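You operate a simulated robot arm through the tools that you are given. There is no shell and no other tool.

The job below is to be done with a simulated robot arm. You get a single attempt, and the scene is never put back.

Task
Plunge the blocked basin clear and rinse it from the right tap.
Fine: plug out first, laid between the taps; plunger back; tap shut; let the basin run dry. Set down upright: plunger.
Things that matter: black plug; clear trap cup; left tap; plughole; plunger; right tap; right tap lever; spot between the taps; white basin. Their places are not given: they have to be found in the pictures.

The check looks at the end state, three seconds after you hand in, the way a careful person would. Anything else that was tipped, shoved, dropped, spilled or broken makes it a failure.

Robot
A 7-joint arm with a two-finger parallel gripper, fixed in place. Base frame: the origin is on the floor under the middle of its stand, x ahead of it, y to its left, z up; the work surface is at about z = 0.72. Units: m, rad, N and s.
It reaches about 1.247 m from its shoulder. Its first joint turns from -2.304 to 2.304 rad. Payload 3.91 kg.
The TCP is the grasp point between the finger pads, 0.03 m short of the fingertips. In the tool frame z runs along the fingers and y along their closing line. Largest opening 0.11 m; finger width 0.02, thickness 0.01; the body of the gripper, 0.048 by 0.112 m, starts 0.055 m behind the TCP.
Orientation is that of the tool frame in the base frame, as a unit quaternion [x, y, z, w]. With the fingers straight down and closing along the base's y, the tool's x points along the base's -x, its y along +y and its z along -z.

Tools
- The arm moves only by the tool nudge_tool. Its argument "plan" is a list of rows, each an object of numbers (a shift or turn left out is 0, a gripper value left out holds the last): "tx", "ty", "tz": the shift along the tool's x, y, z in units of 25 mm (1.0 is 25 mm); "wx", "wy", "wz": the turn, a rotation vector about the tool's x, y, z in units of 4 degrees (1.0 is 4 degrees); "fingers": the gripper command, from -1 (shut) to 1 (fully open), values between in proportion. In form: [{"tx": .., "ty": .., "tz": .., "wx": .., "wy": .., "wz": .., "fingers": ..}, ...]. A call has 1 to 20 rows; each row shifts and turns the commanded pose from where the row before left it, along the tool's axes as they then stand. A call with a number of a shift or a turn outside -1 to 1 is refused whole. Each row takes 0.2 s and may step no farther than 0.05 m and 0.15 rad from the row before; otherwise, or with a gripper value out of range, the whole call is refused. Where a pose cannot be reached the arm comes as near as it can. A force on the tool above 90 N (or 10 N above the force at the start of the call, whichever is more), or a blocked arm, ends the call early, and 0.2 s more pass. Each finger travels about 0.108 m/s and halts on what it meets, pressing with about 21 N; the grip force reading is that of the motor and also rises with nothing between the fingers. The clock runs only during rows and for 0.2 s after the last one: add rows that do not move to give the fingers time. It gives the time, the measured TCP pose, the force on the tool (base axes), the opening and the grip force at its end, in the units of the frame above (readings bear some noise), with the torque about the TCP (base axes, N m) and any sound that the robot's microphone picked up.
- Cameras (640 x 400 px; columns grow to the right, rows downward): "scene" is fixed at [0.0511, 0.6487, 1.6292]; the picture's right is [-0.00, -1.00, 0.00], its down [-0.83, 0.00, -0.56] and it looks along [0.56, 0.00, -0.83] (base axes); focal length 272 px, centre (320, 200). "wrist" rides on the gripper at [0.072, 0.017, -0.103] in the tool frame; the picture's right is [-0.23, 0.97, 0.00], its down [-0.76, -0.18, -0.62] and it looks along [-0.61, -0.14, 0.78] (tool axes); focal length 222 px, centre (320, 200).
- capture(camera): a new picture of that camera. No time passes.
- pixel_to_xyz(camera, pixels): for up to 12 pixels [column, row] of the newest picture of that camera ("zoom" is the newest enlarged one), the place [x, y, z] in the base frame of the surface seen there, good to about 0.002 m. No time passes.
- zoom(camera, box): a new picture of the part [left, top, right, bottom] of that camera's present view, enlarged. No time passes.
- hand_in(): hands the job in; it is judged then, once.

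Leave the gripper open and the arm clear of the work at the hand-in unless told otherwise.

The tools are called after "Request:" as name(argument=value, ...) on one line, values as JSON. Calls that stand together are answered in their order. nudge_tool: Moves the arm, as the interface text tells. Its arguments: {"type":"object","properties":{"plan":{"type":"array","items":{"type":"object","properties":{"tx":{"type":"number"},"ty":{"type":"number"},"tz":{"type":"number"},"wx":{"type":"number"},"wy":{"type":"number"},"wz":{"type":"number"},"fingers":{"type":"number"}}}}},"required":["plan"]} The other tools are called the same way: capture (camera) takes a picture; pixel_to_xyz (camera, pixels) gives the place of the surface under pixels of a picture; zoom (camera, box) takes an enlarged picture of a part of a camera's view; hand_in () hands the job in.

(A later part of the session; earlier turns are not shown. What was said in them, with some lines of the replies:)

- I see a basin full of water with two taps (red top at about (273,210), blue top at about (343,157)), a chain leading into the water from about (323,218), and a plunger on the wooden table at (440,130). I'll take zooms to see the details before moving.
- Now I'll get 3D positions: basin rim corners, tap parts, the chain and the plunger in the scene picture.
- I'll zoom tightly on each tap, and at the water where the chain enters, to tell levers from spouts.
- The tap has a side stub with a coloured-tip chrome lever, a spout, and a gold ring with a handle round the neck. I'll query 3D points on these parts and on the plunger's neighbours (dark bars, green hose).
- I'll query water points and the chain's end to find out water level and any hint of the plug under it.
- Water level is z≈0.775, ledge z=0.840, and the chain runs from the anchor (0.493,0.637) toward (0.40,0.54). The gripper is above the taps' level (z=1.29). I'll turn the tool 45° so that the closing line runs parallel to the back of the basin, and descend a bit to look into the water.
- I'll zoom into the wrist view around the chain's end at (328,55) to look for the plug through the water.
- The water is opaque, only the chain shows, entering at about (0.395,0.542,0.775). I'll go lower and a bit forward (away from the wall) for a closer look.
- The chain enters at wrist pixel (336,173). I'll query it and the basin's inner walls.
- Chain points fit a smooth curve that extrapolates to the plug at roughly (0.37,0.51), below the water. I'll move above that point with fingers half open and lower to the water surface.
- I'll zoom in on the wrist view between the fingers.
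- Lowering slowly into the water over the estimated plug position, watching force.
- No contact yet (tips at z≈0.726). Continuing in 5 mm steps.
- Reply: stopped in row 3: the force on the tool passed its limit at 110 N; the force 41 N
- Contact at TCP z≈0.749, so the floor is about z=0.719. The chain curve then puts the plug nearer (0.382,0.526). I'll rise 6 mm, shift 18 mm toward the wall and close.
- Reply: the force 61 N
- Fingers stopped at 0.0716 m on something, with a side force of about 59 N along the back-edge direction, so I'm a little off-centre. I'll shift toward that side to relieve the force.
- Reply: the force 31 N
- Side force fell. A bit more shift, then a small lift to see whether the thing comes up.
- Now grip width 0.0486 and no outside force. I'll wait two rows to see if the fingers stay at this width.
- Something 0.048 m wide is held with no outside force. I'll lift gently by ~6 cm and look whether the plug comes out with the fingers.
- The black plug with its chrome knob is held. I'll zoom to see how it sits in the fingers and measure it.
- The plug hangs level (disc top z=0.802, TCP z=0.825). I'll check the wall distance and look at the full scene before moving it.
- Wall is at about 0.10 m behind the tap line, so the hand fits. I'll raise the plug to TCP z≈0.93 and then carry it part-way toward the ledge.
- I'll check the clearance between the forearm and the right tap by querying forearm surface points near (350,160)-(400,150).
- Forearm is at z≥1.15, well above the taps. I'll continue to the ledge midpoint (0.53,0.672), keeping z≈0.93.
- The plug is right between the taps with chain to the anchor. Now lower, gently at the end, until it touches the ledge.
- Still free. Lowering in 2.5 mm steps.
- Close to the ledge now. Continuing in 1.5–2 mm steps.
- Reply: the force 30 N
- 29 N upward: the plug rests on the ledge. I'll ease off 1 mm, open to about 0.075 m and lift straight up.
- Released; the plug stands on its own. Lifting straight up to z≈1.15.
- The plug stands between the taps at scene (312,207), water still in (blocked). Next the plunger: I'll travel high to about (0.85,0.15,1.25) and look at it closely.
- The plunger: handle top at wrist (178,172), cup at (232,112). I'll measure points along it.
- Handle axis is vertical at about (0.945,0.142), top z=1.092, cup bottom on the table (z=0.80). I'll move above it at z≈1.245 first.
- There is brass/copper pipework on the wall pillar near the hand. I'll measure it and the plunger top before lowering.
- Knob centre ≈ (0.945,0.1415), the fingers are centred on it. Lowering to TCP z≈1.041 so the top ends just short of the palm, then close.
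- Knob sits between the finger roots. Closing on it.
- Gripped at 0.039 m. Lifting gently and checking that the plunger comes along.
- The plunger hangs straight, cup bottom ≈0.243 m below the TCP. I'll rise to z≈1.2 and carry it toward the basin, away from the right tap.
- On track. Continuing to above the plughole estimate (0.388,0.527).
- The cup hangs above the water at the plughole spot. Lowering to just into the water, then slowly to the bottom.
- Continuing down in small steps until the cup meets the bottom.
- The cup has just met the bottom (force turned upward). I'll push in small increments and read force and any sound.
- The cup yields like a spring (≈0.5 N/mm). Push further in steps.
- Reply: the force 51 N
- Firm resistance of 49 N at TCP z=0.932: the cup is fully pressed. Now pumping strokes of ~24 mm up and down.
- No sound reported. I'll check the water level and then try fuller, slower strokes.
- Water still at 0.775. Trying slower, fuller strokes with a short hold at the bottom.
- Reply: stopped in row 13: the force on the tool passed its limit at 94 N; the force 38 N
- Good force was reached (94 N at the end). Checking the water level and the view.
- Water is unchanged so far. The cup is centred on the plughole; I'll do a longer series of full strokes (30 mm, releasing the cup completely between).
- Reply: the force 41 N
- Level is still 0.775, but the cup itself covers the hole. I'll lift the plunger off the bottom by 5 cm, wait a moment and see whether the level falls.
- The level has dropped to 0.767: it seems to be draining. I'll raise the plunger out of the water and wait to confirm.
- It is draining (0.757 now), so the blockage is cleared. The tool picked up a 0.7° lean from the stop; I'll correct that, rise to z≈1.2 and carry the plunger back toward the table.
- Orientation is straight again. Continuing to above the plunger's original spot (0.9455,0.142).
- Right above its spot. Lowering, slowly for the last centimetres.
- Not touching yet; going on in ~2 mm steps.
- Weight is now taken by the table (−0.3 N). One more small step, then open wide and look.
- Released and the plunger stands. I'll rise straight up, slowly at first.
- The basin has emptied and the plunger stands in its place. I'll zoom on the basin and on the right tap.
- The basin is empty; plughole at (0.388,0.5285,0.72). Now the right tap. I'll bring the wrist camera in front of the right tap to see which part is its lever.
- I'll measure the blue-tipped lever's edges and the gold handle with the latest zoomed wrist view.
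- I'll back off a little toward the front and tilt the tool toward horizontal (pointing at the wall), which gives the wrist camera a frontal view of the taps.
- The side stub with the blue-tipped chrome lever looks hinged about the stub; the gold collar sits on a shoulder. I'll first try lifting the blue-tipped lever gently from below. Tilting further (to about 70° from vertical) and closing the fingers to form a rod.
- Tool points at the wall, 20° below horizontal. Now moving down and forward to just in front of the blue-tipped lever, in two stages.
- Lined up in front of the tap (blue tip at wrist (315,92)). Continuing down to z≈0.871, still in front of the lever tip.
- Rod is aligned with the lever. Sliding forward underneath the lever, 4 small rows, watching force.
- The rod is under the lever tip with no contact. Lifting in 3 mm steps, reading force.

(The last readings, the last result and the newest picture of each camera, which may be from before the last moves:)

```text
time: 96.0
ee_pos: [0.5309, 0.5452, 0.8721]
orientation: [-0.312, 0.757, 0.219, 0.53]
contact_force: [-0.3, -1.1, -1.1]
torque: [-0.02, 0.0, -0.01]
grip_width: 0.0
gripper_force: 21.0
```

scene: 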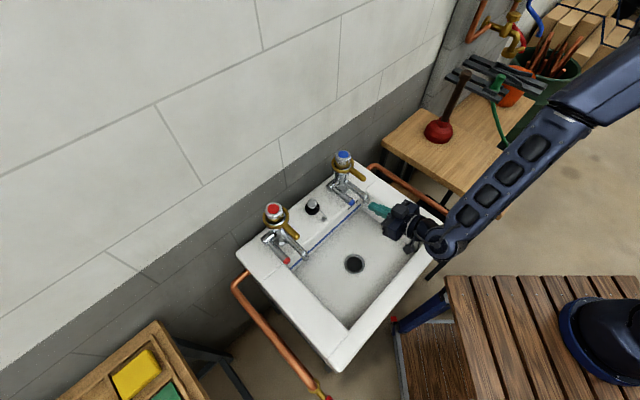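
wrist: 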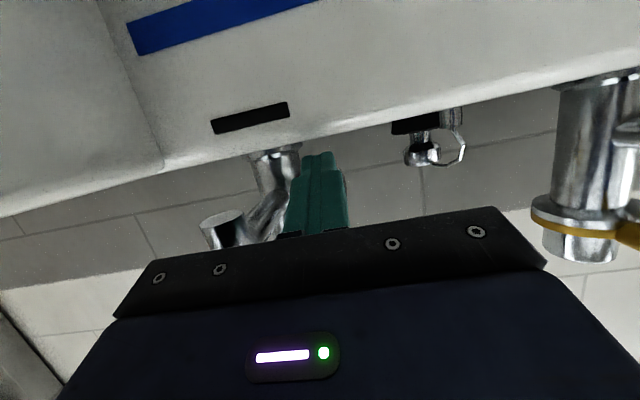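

Request:
nudge_tool(plan=[{"tx": -0.113, "tz": -0.041}, {"tx": -0.113, "tz": -0.041}, {}])

Request:
zoom(camera="scene", box=[300, 140, 420, 230])

```text
time: 96.8
ee_pos: [0.5307, 0.5457, 0.8782]
orientation: [-0.313, 0.757, 0.22, 0.53]
contact_force: [0.1, 0.2, -0.2]
torque: [-0.02, 0.01, -0.02]
grip_width: 0.0
gripper_force: 21.1
```

```text
4.44 times, centred on (360, 185) of scene
```

zoom: 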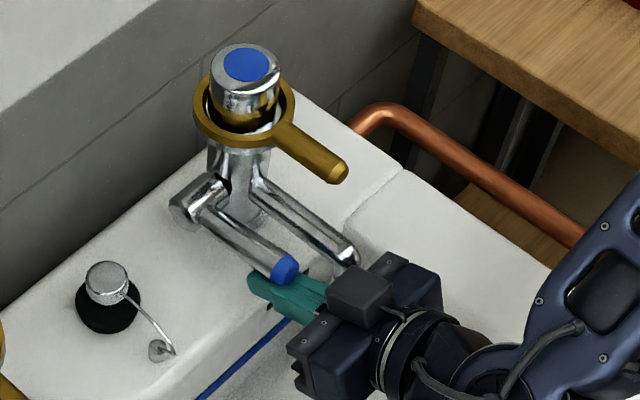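

The blue tip seems to have moved slightly up (zoom row 275→268). I'll measure its height.

Request:
pixel_to_xyz(camera="zoom", pixels=[[287, 265], [280, 262], [260, 245], [235, 225], [215, 210]])

```text
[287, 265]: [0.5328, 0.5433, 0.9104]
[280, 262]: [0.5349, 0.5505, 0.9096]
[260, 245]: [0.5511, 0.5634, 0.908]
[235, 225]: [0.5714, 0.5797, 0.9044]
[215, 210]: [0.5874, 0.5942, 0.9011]
```

The lever is turning up easily (tip 0.900→0.910) – it is the real, hinged lever. Continuing to lift.

Request:
nudge_tool(plan=[{"tx": -0.15, "tz": -0.055}, {"tx": -0.15, "tz": -0.055}, {"tx": -0.15, "tz": -0.055}, {"tx": -0.15, "tz": -0.055}, {}])

Request:
zoom(camera="scene", box=[300, 140, 420, 230])

Request:
capture(camera="wrist")

```text
time: 98.0
ee_pos: [0.5309, 0.5447, 0.8935]
orientation: [-0.312, 0.757, 0.22, 0.53]
contact_force: [0.4, 0.5, -0.1]
torque: [0.0, -0.01, -0.02]
grip_width: 0.0001
gripper_force: 21.0
```

```text
4.44 times, centred on (360, 185) of scene
```

zoom: 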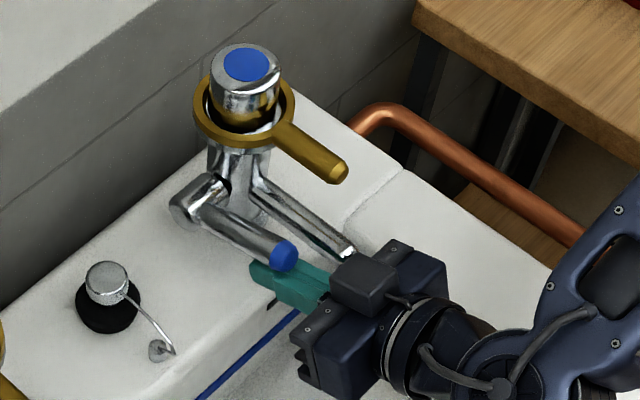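

```text
taken
```

wrist: 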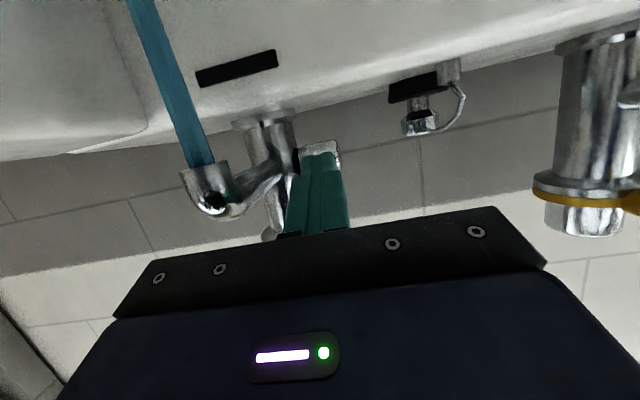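

Water is running from the right spout (teal stream in the wrist view). I'll raise the lever slightly more, hold, and watch the basin.

Request:
nudge_tool(plan=[{"tx": -0.15, "tz": -0.055}, {"tx": -0.15, "tz": -0.055}, {}, {}, {}, {}, {}, {}])

Request:
capture(camera="scene")

Request:
capture(camera="wrist")

```text
time: 99.8
ee_pos: [0.5295, 0.5453, 0.9014]
orientation: [-0.312, 0.758, 0.22, 0.529]
contact_force: [-0.2, -0.4, 0.2]
torque: [-0.01, 0.0, -0.01]
grip_width: 0.0
gripper_force: 21.2
```

```text
taken
```

scene: 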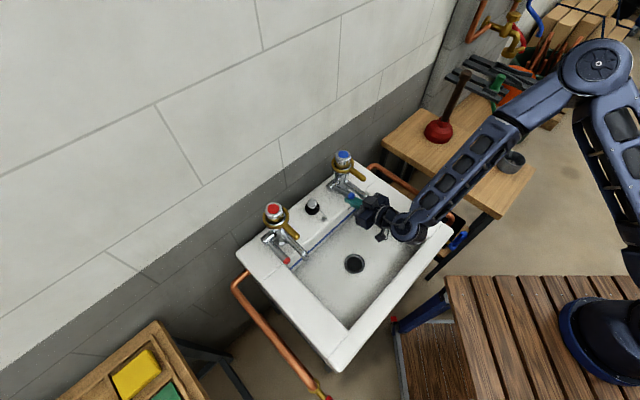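

```text
taken
```

wrist: 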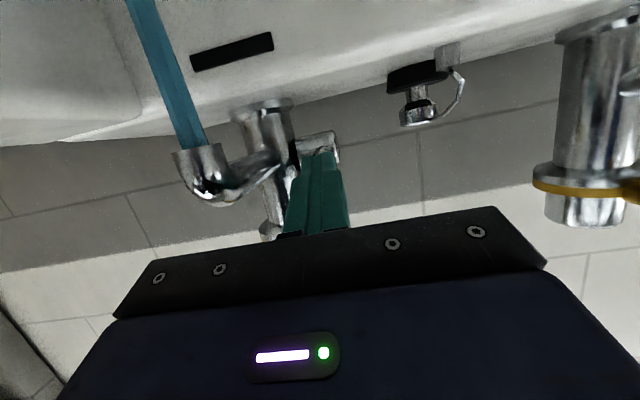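

Checking for water depth on the basin floor while it runs.

Request:
pixel_to_xyz(camera="scene", pixels=[[330, 290], [340, 250], [320, 265], [375, 260], [350, 300], [354, 264], [303, 262], [330, 236]])

Request:
zoom(camera="scene", box=[260, 180, 450, 320])

```text
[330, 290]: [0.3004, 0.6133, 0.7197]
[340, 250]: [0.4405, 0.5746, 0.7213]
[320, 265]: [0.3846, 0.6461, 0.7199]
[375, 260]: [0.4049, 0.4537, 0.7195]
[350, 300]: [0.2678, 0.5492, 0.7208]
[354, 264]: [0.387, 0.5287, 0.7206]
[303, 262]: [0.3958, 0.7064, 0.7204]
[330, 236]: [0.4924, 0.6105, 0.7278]
```

```text
2.86 times, centred on (355, 250) of scene
```

zoom: 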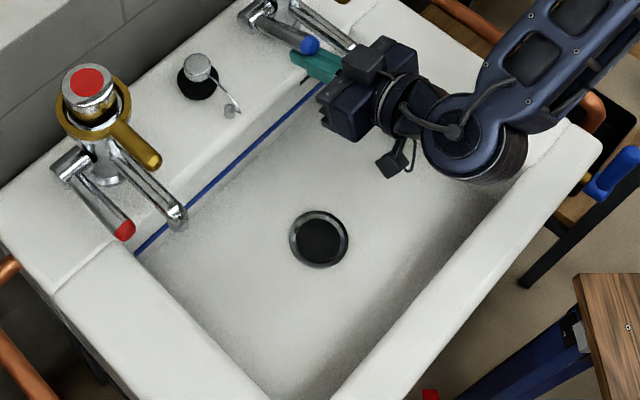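

Water drains freely, nothing accumulating. Let it rinse for several more seconds.

Request:
nudge_tool(plan=[{}, {}, {}, {}, {}, {}, {}, {}, {}, {}, {}, {}, {}, {}, {}, {}, {}, {}, {}, {}])

Request:
zoom(camera="scene", box=[260, 180, 450, 320])

Request:
capture(camera="wrist")

```text
time: 104.0
ee_pos: [0.5307, 0.5442, 0.9021]
orientation: [-0.312, 0.758, 0.219, 0.529]
contact_force: [0.0, -0.2, 1.5]
torque: [0.0, 0.01, 0.0]
grip_width: 0.0
gripper_force: 21.1
```

```text
2.86 times, centred on (355, 250) of scene
```

zoom: 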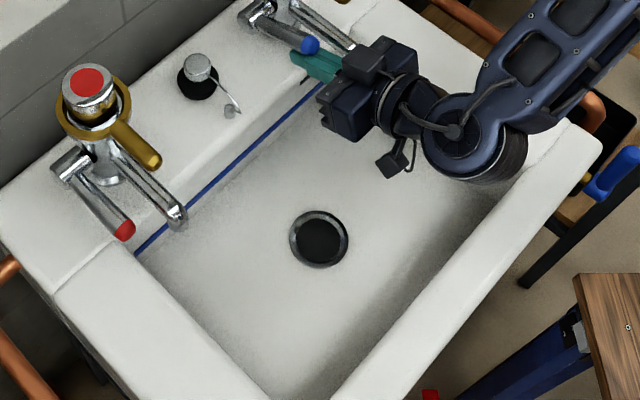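

```text
taken
```

wrist: 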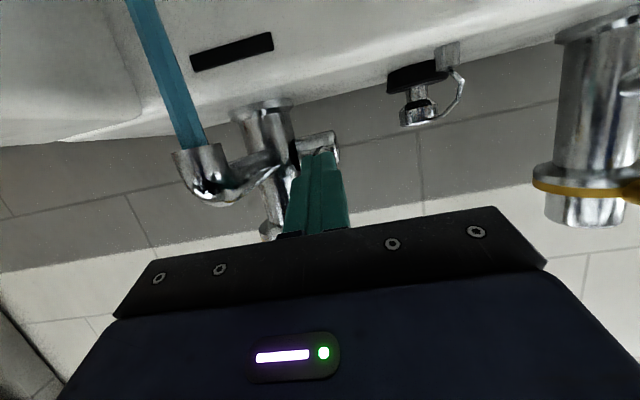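

I'll open the lever a bit further and rinse a few more seconds.

Request:
nudge_tool(plan=[{"tx": -0.15, "tz": -0.055}, {"tx": -0.15, "tz": -0.055}, {"tx": -0.15, "tz": -0.055}, {}, {}, {}, {}, {}, {}, {}, {}, {}, {}, {}, {}, {}, {}, {}, {}])

Request:
zoom(camera="scene", box=[300, 140, 420, 230])

Request:
pixel_to_xyz(camera="scene", pixels=[[330, 290], [320, 265], [350, 300], [303, 262]])

Request:
capture(camera="wrist")

```text
time: 108.0
ee_pos: [0.531, 0.5427, 0.9139]
orientation: [-0.313, 0.757, 0.22, 0.53]
contact_force: [0.0, 0.4, 0.0]
torque: [0.03, 0.02, 0.01]
grip_width: 0.0002
gripper_force: 21.5
```

```text
4.44 times, centred on (360, 185) of scene
```

zoom: 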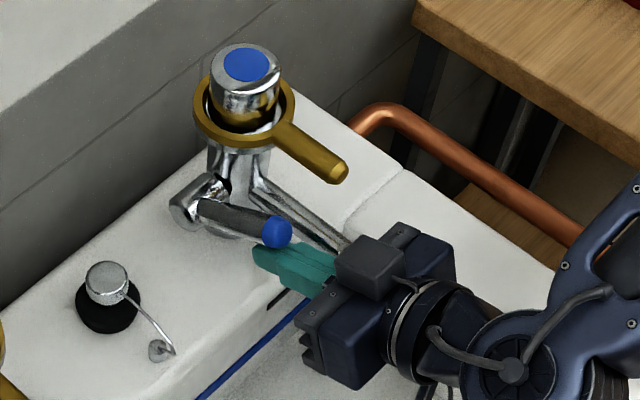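

```text
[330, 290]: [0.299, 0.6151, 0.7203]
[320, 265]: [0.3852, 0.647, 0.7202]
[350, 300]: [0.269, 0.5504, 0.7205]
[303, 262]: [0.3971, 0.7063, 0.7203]
```

```text
taken
```

wrist: 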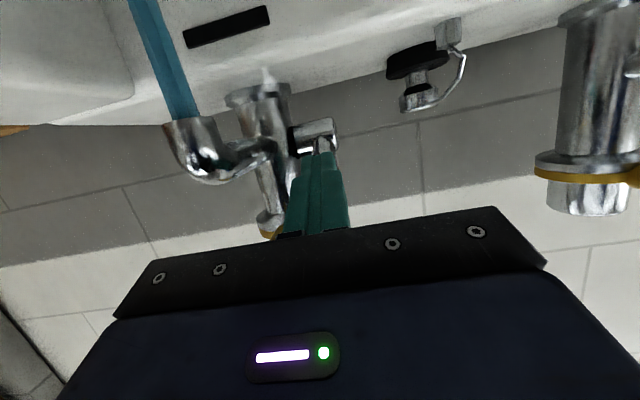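

Rinsed well. Now to shut the tap: lower the rod away from the lever first and see whether the lever stays up.

Request:
nudge_tool(plan=[{"tx": 0.45, "tz": 0.165}, {"tx": 0.45, "tz": 0.165}, {"tx": 0.45, "tz": 0.165}, {"tx": 0.25, "tz": 0.09}, {}])

Request:
zoom(camera="scene", box=[300, 140, 420, 230])

```text
time: 109.2
ee_pos: [0.531, 0.5454, 0.8728]
orientation: [-0.313, 0.757, 0.22, 0.53]
contact_force: [-0.3, 0.3, 0.6]
torque: [-0.02, -0.02, 0.0]
grip_width: 0.0001
gripper_force: 21.1
```

```text
4.44 times, centred on (360, 185) of scene
```

zoom: 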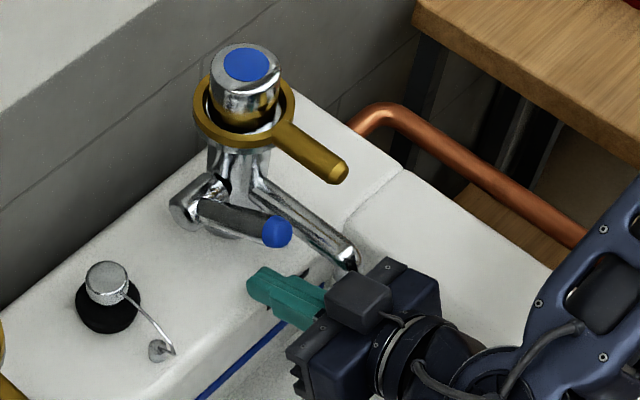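

The lever stays up on its own. I'll measure its tip, then back out, rise above it.

Request:
pixel_to_xyz(camera="zoom", pixels=[[277, 225], [285, 235], [265, 225], [240, 215], [215, 208], [275, 240]])

Request:
nudge_tool(plan=[{"tx": 0.3, "tz": -0.81}, {"tx": 0.3, "tz": -0.81}, {"tx": 0.3, "tz": -0.82}, {"tx": -0.94, "tz": -0.345}, {"tx": -0.94, "tz": -0.345}, {"tx": -0.94, "tz": -0.345}, {"tx": -0.94, "tz": -0.345}, {}])

Request:
zoom(camera="scene", box=[300, 140, 420, 230])

```text
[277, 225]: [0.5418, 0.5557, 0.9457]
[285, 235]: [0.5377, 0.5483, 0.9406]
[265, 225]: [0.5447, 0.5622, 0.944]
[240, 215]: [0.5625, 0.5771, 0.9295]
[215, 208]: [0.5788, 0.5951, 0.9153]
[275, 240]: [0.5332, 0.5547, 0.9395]
```

```text
time: 111.0
ee_pos: [0.4833, 0.4977, 0.9702]
orientation: [-0.312, 0.758, 0.219, 0.53]
contact_force: [-0.1, 0.3, 0.9]
torque: [0.01, 0.03, -0.01]
grip_width: 0.0002
gripper_force: 21.0
```

```text
4.44 times, centred on (360, 185) of scene
```

zoom: 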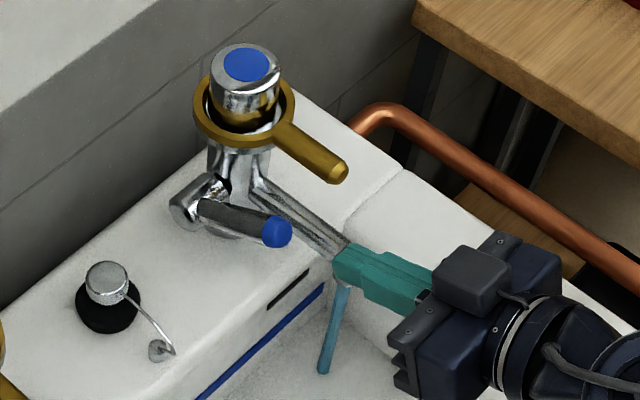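

Lever tip is at z≈0.946, v-range known. Moving the rod forward over the lever with ~1 cm clearance.

Request:
nudge_tool(plan=[{"tx": -0.38, "tz": 0.6}, {"tx": -0.3, "tz": 0.67}, {"tx": -0.26, "tz": 0.7}, {"tx": -0.26, "tz": 0.7}, {}])

Request:
zoom(camera="scene", box=[300, 140, 420, 230])

Request:
capture(camera="wrist")

```text
time: 112.2
ee_pos: [0.5351, 0.5501, 0.976]
orientation: [-0.313, 0.757, 0.22, 0.53]
contact_force: [0.0, 0.2, 0.3]
torque: [0.0, 0.01, -0.03]
grip_width: 0.0003
gripper_force: 21.1
```

```text
4.44 times, centred on (360, 185) of scene
```

zoom: 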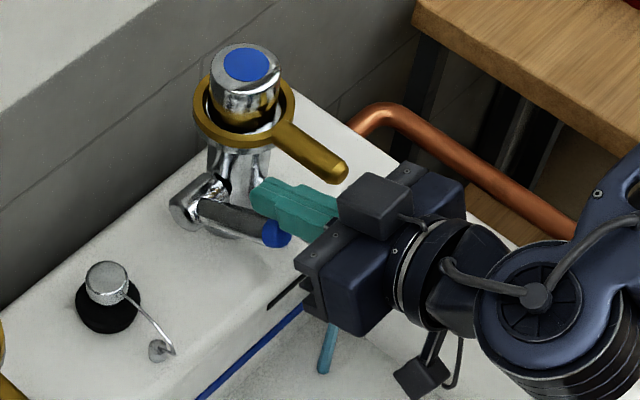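

```text
taken
```

wrist: 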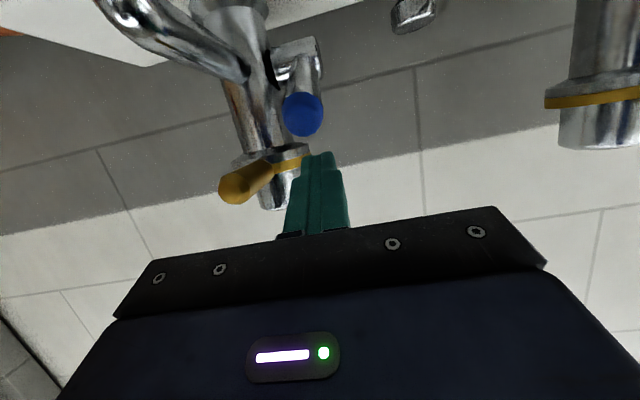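

Rod is above the lever, beside the gold handle. Pressing down in 4 mm steps.

Request:
nudge_tool(plan=[{"tx": 0.15, "tz": 0.055}, {"tx": 0.15, "tz": 0.055}, {"tx": 0.15, "tz": 0.055}, {"tx": 0.15, "tz": 0.055}, {"tx": 0.15, "tz": 0.055}, {"tx": 0.15, "tz": 0.055}, {"tx": 0.15, "tz": 0.055}, {"tx": 0.15, "tz": 0.055}])

Request:
zoom(camera="scene", box=[300, 140, 420, 230])

Request:
capture(camera="wrist")

```text
time: 114.0
ee_pos: [0.536, 0.5503, 0.9434]
orientation: [-0.312, 0.757, 0.22, 0.53]
contact_force: [-0.1, -0.6, -0.3]
torque: [-0.04, 0.01, 0.03]
grip_width: 0.0
gripper_force: 20.8
```

```text
4.44 times, centred on (360, 185) of scene
```

zoom: 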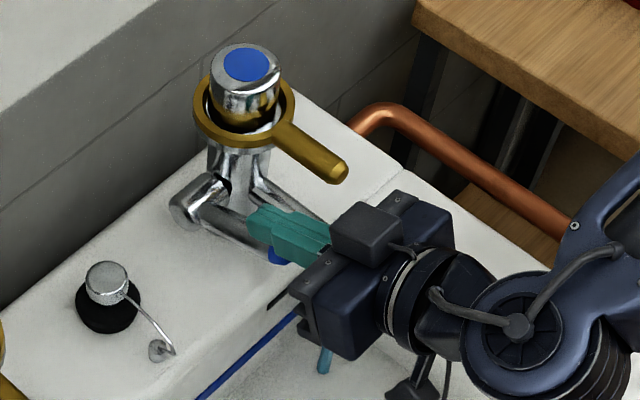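

```text
taken
```

wrist: 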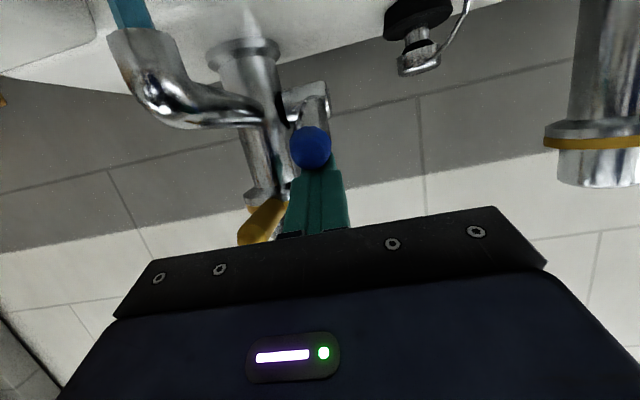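

Lever is going down, still running. Continuing until it meets its closed stop.

Request:
nudge_tool(plan=[{"tx": 0.15, "tz": 0.055}, {"tx": 0.15, "tz": 0.055}, {"tx": 0.1, "tz": 0.037}, {"tx": 0.1, "tz": 0.037}, {}])

Request:
capture(camera="wrist")

```text
time: 115.2
ee_pos: [0.5365, 0.5504, 0.9316]
orientation: [-0.312, 0.757, 0.219, 0.53]
contact_force: [-0.7, 0.0, 0.3]
torque: [-0.01, 0.01, -0.03]
grip_width: 0.0001
gripper_force: 20.5
```

```text
taken
```

wrist: 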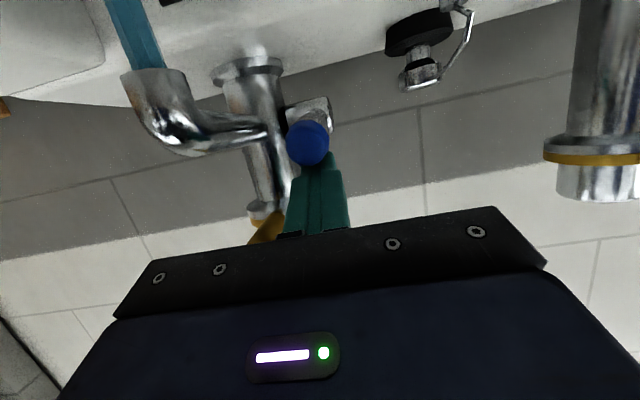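

Request:
nudge_tool(plan=[{"tx": 0.1, "tz": 0.037}, {"tx": 0.1, "tz": 0.037}, {"tx": 0.1, "tz": 0.037}, {}])

Request:
capture(camera="wrist")

Request:
zoom(camera="scene", box=[300, 140, 420, 230])

```text
time: 116.2
ee_pos: [0.5365, 0.5495, 0.9236]
orientation: [-0.313, 0.757, 0.22, 0.529]
contact_force: [-0.4, 0.6, -0.2]
torque: [0.01, -0.02, -0.01]
grip_width: 0.0
gripper_force: 21.1
```

```text
taken
```

wrist: 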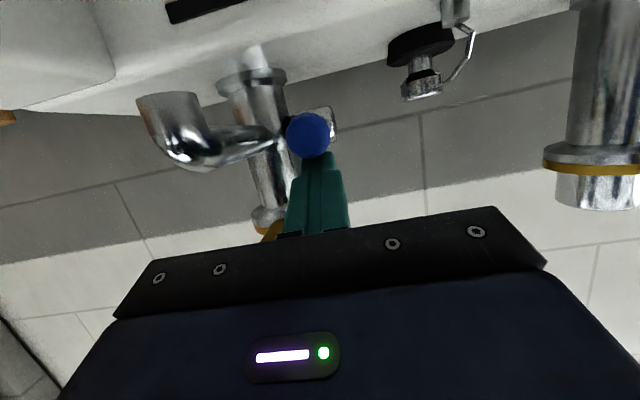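

```text
4.44 times, centred on (360, 185) of scene
```

zoom: 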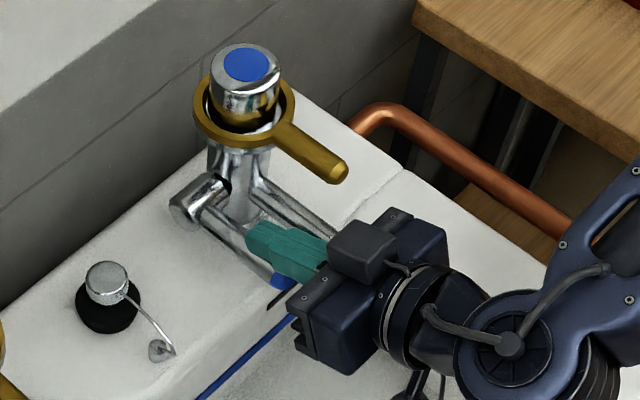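

The stream has stopped. I'll press a little further until the lever meets its stop, to be sure it is fully shut.

Request:
nudge_tool(plan=[{"tx": 0.075, "tz": 0.0275}, {"tx": 0.075, "tz": 0.0275}, {}])

```text
time: 117.0
ee_pos: [0.5372, 0.5491, 0.9197]
orientation: [-0.312, 0.756, 0.22, 0.531]
contact_force: [-0.3, -3.5, 20.3]
torque: [0.3, -0.39, 0.05]
grip_width: 0.0001
gripper_force: 21.3
```

20 N up: lever is on its closed stop. Lifting off, backing out toward the front and up.

Request:
nudge_tool(plan=[{"tx": -0.3, "tz": -0.11}, {"tx": -0.6, "tz": -0.22}, {"tx": -0.6, "tz": -0.22}, {"tx": -0.6, "tz": -0.22}, {"tx": 0.3, "tz": -0.7}, {"tx": 0.3, "tz": -0.7}, {"tx": 0.3, "tz": -0.7}, {"tx": -0.5, "tz": -0.9}, {"tx": -0.8, "tz": -0.8}, {"tx": -0.8, "tz": -0.8}, {"tx": -0.8, "tz": -0.8}, {"tx": -0.8, "tz": -0.8}, {"tx": -0.8, "tz": -0.8}, {}])

Request:
capture(camera="scene")

Request:
zoom(camera="scene", box=[260, 140, 450, 320])

Request:
capture(camera="wrist")

```text
time: 120.0
ee_pos: [0.4405, 0.4545, 1.1198]
orientation: [-0.312, 0.758, 0.219, 0.529]
contact_force: [0.1, -0.2, -0.5]
torque: [-0.01, -0.03, -0.03]
grip_width: 0.0
gripper_force: 21.2
```

```text
taken
```

scene: 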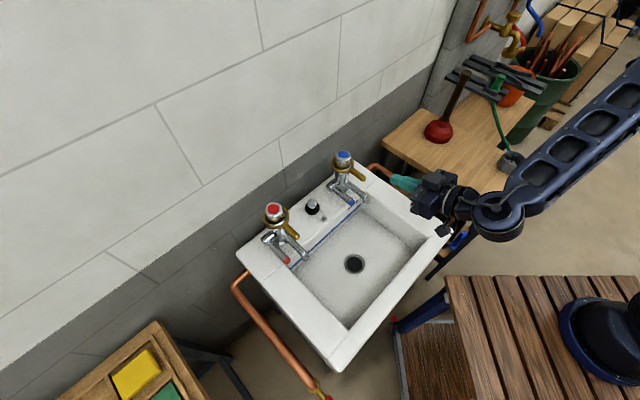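

```text
2.22 times, centred on (355, 230) of scene
```

zoom: 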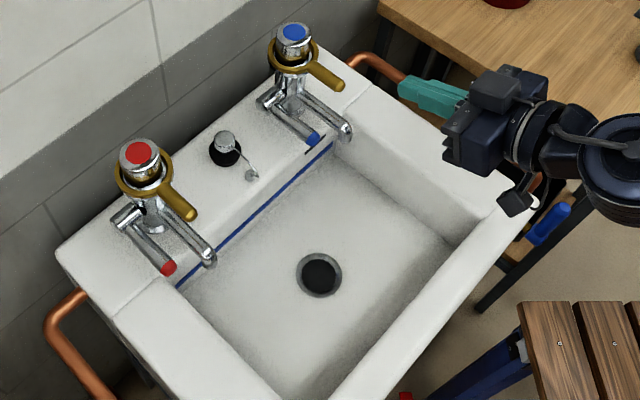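

```text
taken
```

wrist: 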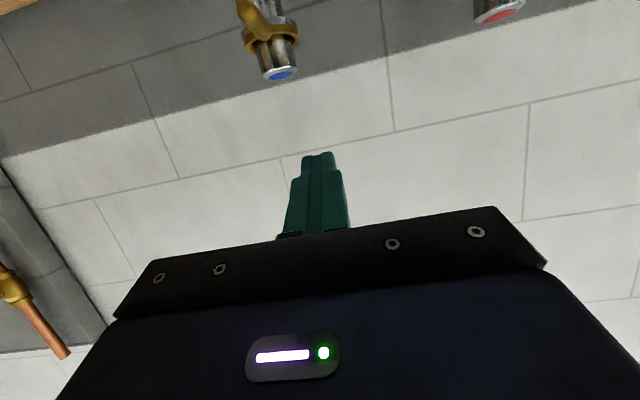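

The tap looks shut and the basin empty. I'll verify the lever height, the floor, the plug and the plunger, and query the surroundings to see if I can look at the trap cup under the basin.

Request:
pixel_to_xyz(camera="scene", pixels=[[352, 201], [354, 264], [330, 290], [312, 206], [316, 214], [464, 74], [140, 370], [165, 330], [230, 370], [470, 330], [400, 330], [300, 360]])

Request:
zoom(camera="scene", box=[60, 270, 340, 400])

Request:
zoom(camera="scene", box=[310, 230, 390, 300])

```text
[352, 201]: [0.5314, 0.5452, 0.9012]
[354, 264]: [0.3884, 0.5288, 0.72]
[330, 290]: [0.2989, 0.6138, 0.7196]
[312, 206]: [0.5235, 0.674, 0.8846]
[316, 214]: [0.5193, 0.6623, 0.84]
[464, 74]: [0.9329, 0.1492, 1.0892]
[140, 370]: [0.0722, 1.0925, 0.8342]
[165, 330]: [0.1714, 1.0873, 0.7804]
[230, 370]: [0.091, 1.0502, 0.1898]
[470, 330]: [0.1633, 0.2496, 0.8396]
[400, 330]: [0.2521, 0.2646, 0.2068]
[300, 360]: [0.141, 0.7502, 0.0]
```

```text
2.29 times, centred on (200, 335) of scene
```

zoom: 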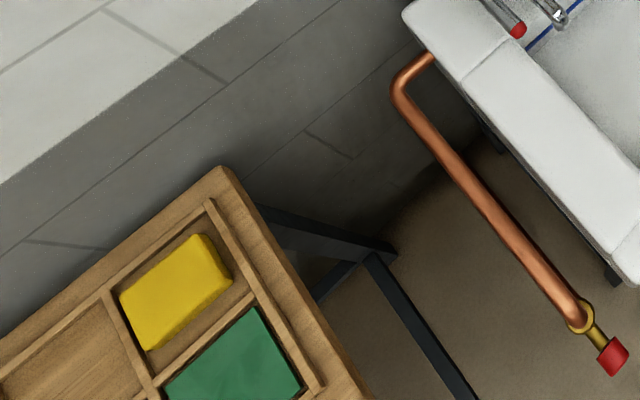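

```text
5.71 times, centred on (350, 265) of scene
```

zoom: 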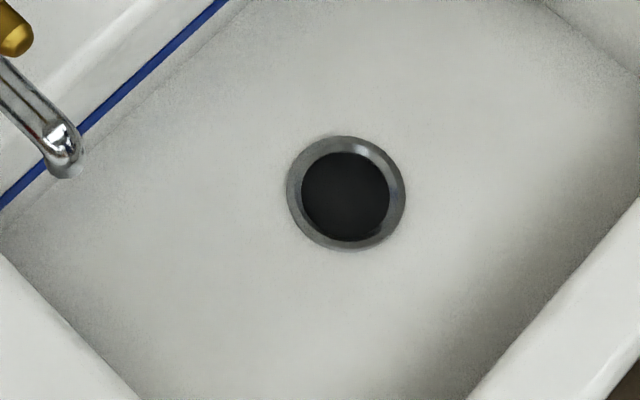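

The lever is back at its initial height (0.901), basin dry, plug and plunger in place. I'd like to check the trap cup underneath if it can be viewed safely from the left side. I'll query the left-side pipe and basin side geometry first.

Request:
capture(camera="scene")

Request:
pixel_to_xyz(camera="scene", pixels=[[237, 285], [255, 315], [290, 355], [316, 388], [323, 396], [245, 272], [280, 320], [318, 362], [332, 372], [215, 400], [180, 325], [395, 322]])

Request:
zoom(camera="scene", box=[230, 250, 390, 400])

```text
taken
```

scene: 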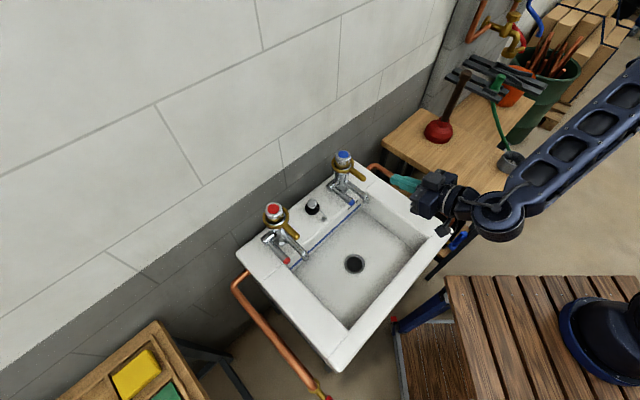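

```text
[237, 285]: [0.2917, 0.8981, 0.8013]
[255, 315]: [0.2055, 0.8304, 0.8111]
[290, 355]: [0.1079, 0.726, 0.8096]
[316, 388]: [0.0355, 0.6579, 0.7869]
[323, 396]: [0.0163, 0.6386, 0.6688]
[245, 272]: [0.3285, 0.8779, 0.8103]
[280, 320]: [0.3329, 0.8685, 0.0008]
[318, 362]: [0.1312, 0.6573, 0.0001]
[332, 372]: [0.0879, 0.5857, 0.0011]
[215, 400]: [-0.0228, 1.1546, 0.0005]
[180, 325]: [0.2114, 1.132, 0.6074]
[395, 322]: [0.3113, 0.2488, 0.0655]
```

```text
2.67 times, centred on (310, 325) of scene
```

zoom: 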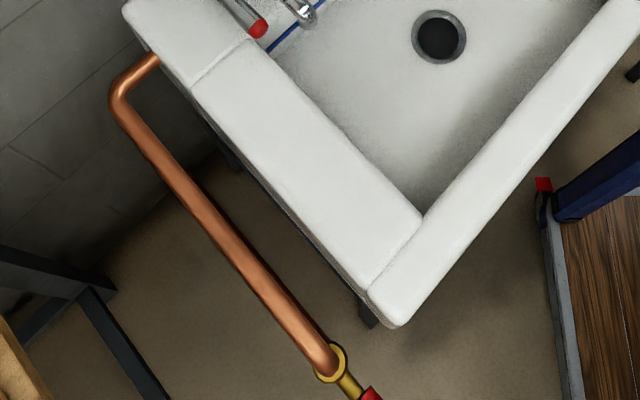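

Under the basin it is too cramped (pipe, cabinet, bench) for a safe look; the free, quick draining of the rinse water already shows the drain is clear. I'll raise the arm well clear, open the gripper, and take final pictures.

Request:
nudge_tool(plan=[{"tx": -0.9, "tz": -0.33, "fingers": 1}, {"tx": -0.9, "tz": -0.33}, {"tx": -0.9, "tz": -0.33}, {"tx": -0.9, "tz": -0.33}, {"tx": -0.9, "tz": -0.33}, {"tx": -0.9, "tz": -0.33}, {"tx": -0.9, "tz": -0.33}, {"wy": 1}, {"wy": 1}, {"wy": 1}, {"wy": 1}, {"wy": 1}, {"wy": 1}, {"wy": 1}, {"wy": 1}, {"wy": 1}, {"wy": 1}, {}, {}])

Request:
capture(camera="scene")

Request:
capture(camera="wrist")

Request:
zoom(camera="scene", box=[230, 140, 420, 300])

Request:
zoom(camera="scene", box=[380, 50, 560, 200])

```text
time: 124.0
ee_pos: [0.4419, 0.4558, 1.2856]
orientation: [-0.368, 0.893, 0.099, 0.239]
contact_force: [-0.5, -0.3, 0.0]
torque: [0.04, 0.01, 0.03]
grip_width: 0.1102
gripper_force: 0.0
```

```text
taken
```

scene: 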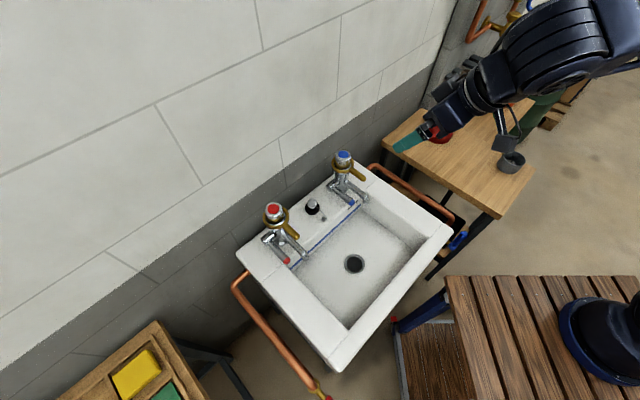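

```text
taken
```

wrist: 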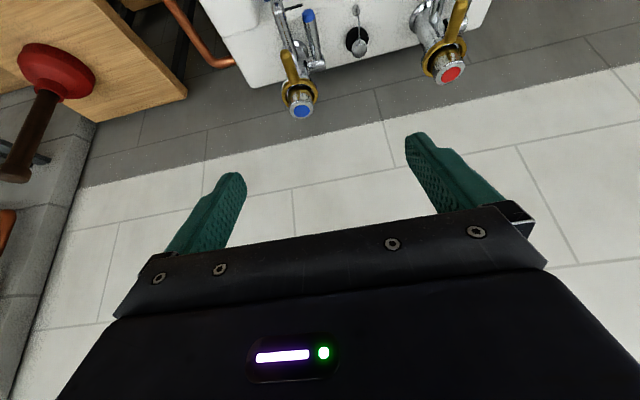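

```text
2.50 times, centred on (325, 220) of scene
```

zoom: 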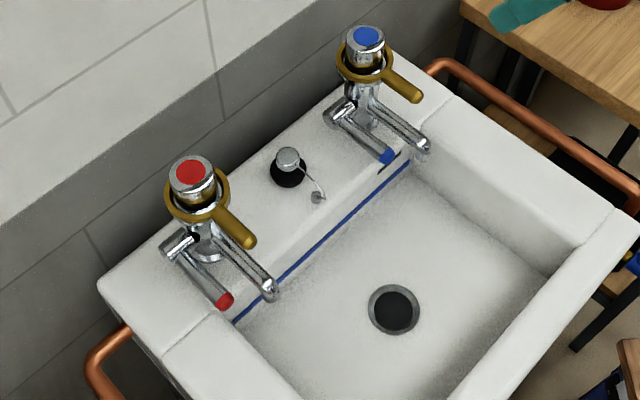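

```text
2.67 times, centred on (470, 125) of scene
```

zoom: 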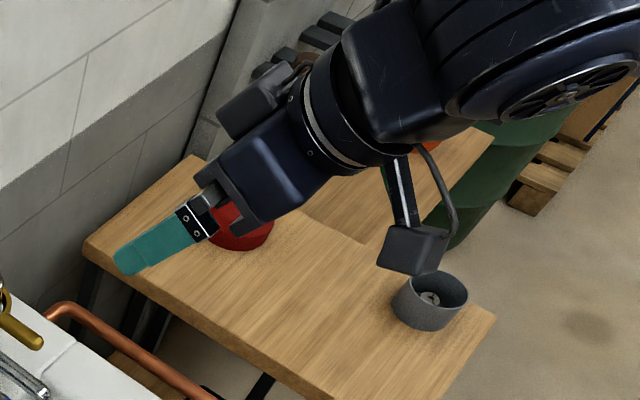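

Final state: the plug stands between the taps at (0.52,0.67). The plunger is upright at its original spot, with its top at the same coordinates as before. The right tap lever is on its closed stop with no stream, and the basin is dry. The gripper is open and the arm is clear. Handing in.

Request:
hand_in()

```text
The job is handed in.
```

The basin is unblocked, rinsed and dry, and I've handed the job in; no result has come back yet.

- **Plug:** I pulled it out first. It is standing on the ledge midway between the taps.
- **Plunging:** after several sets of strokes, the water drained away as soon as I lifted the plunger.
- **Plunger:** it is back on the table at its original spot, standing upright.
- **Rinse:** I ran the right tap for about 18 seconds. The water drained freely and nothing pooled.
- **Tap:** the lever is back on its closed stop, and no water is running.
- **Arm:** the gripper is open, and the arm is raised clear of the basin.

I couldn't check the clear trap cup. The space under the basin was too tight to bring the camera in safely. I'm judging the drain clear from how quickly the water ran out.
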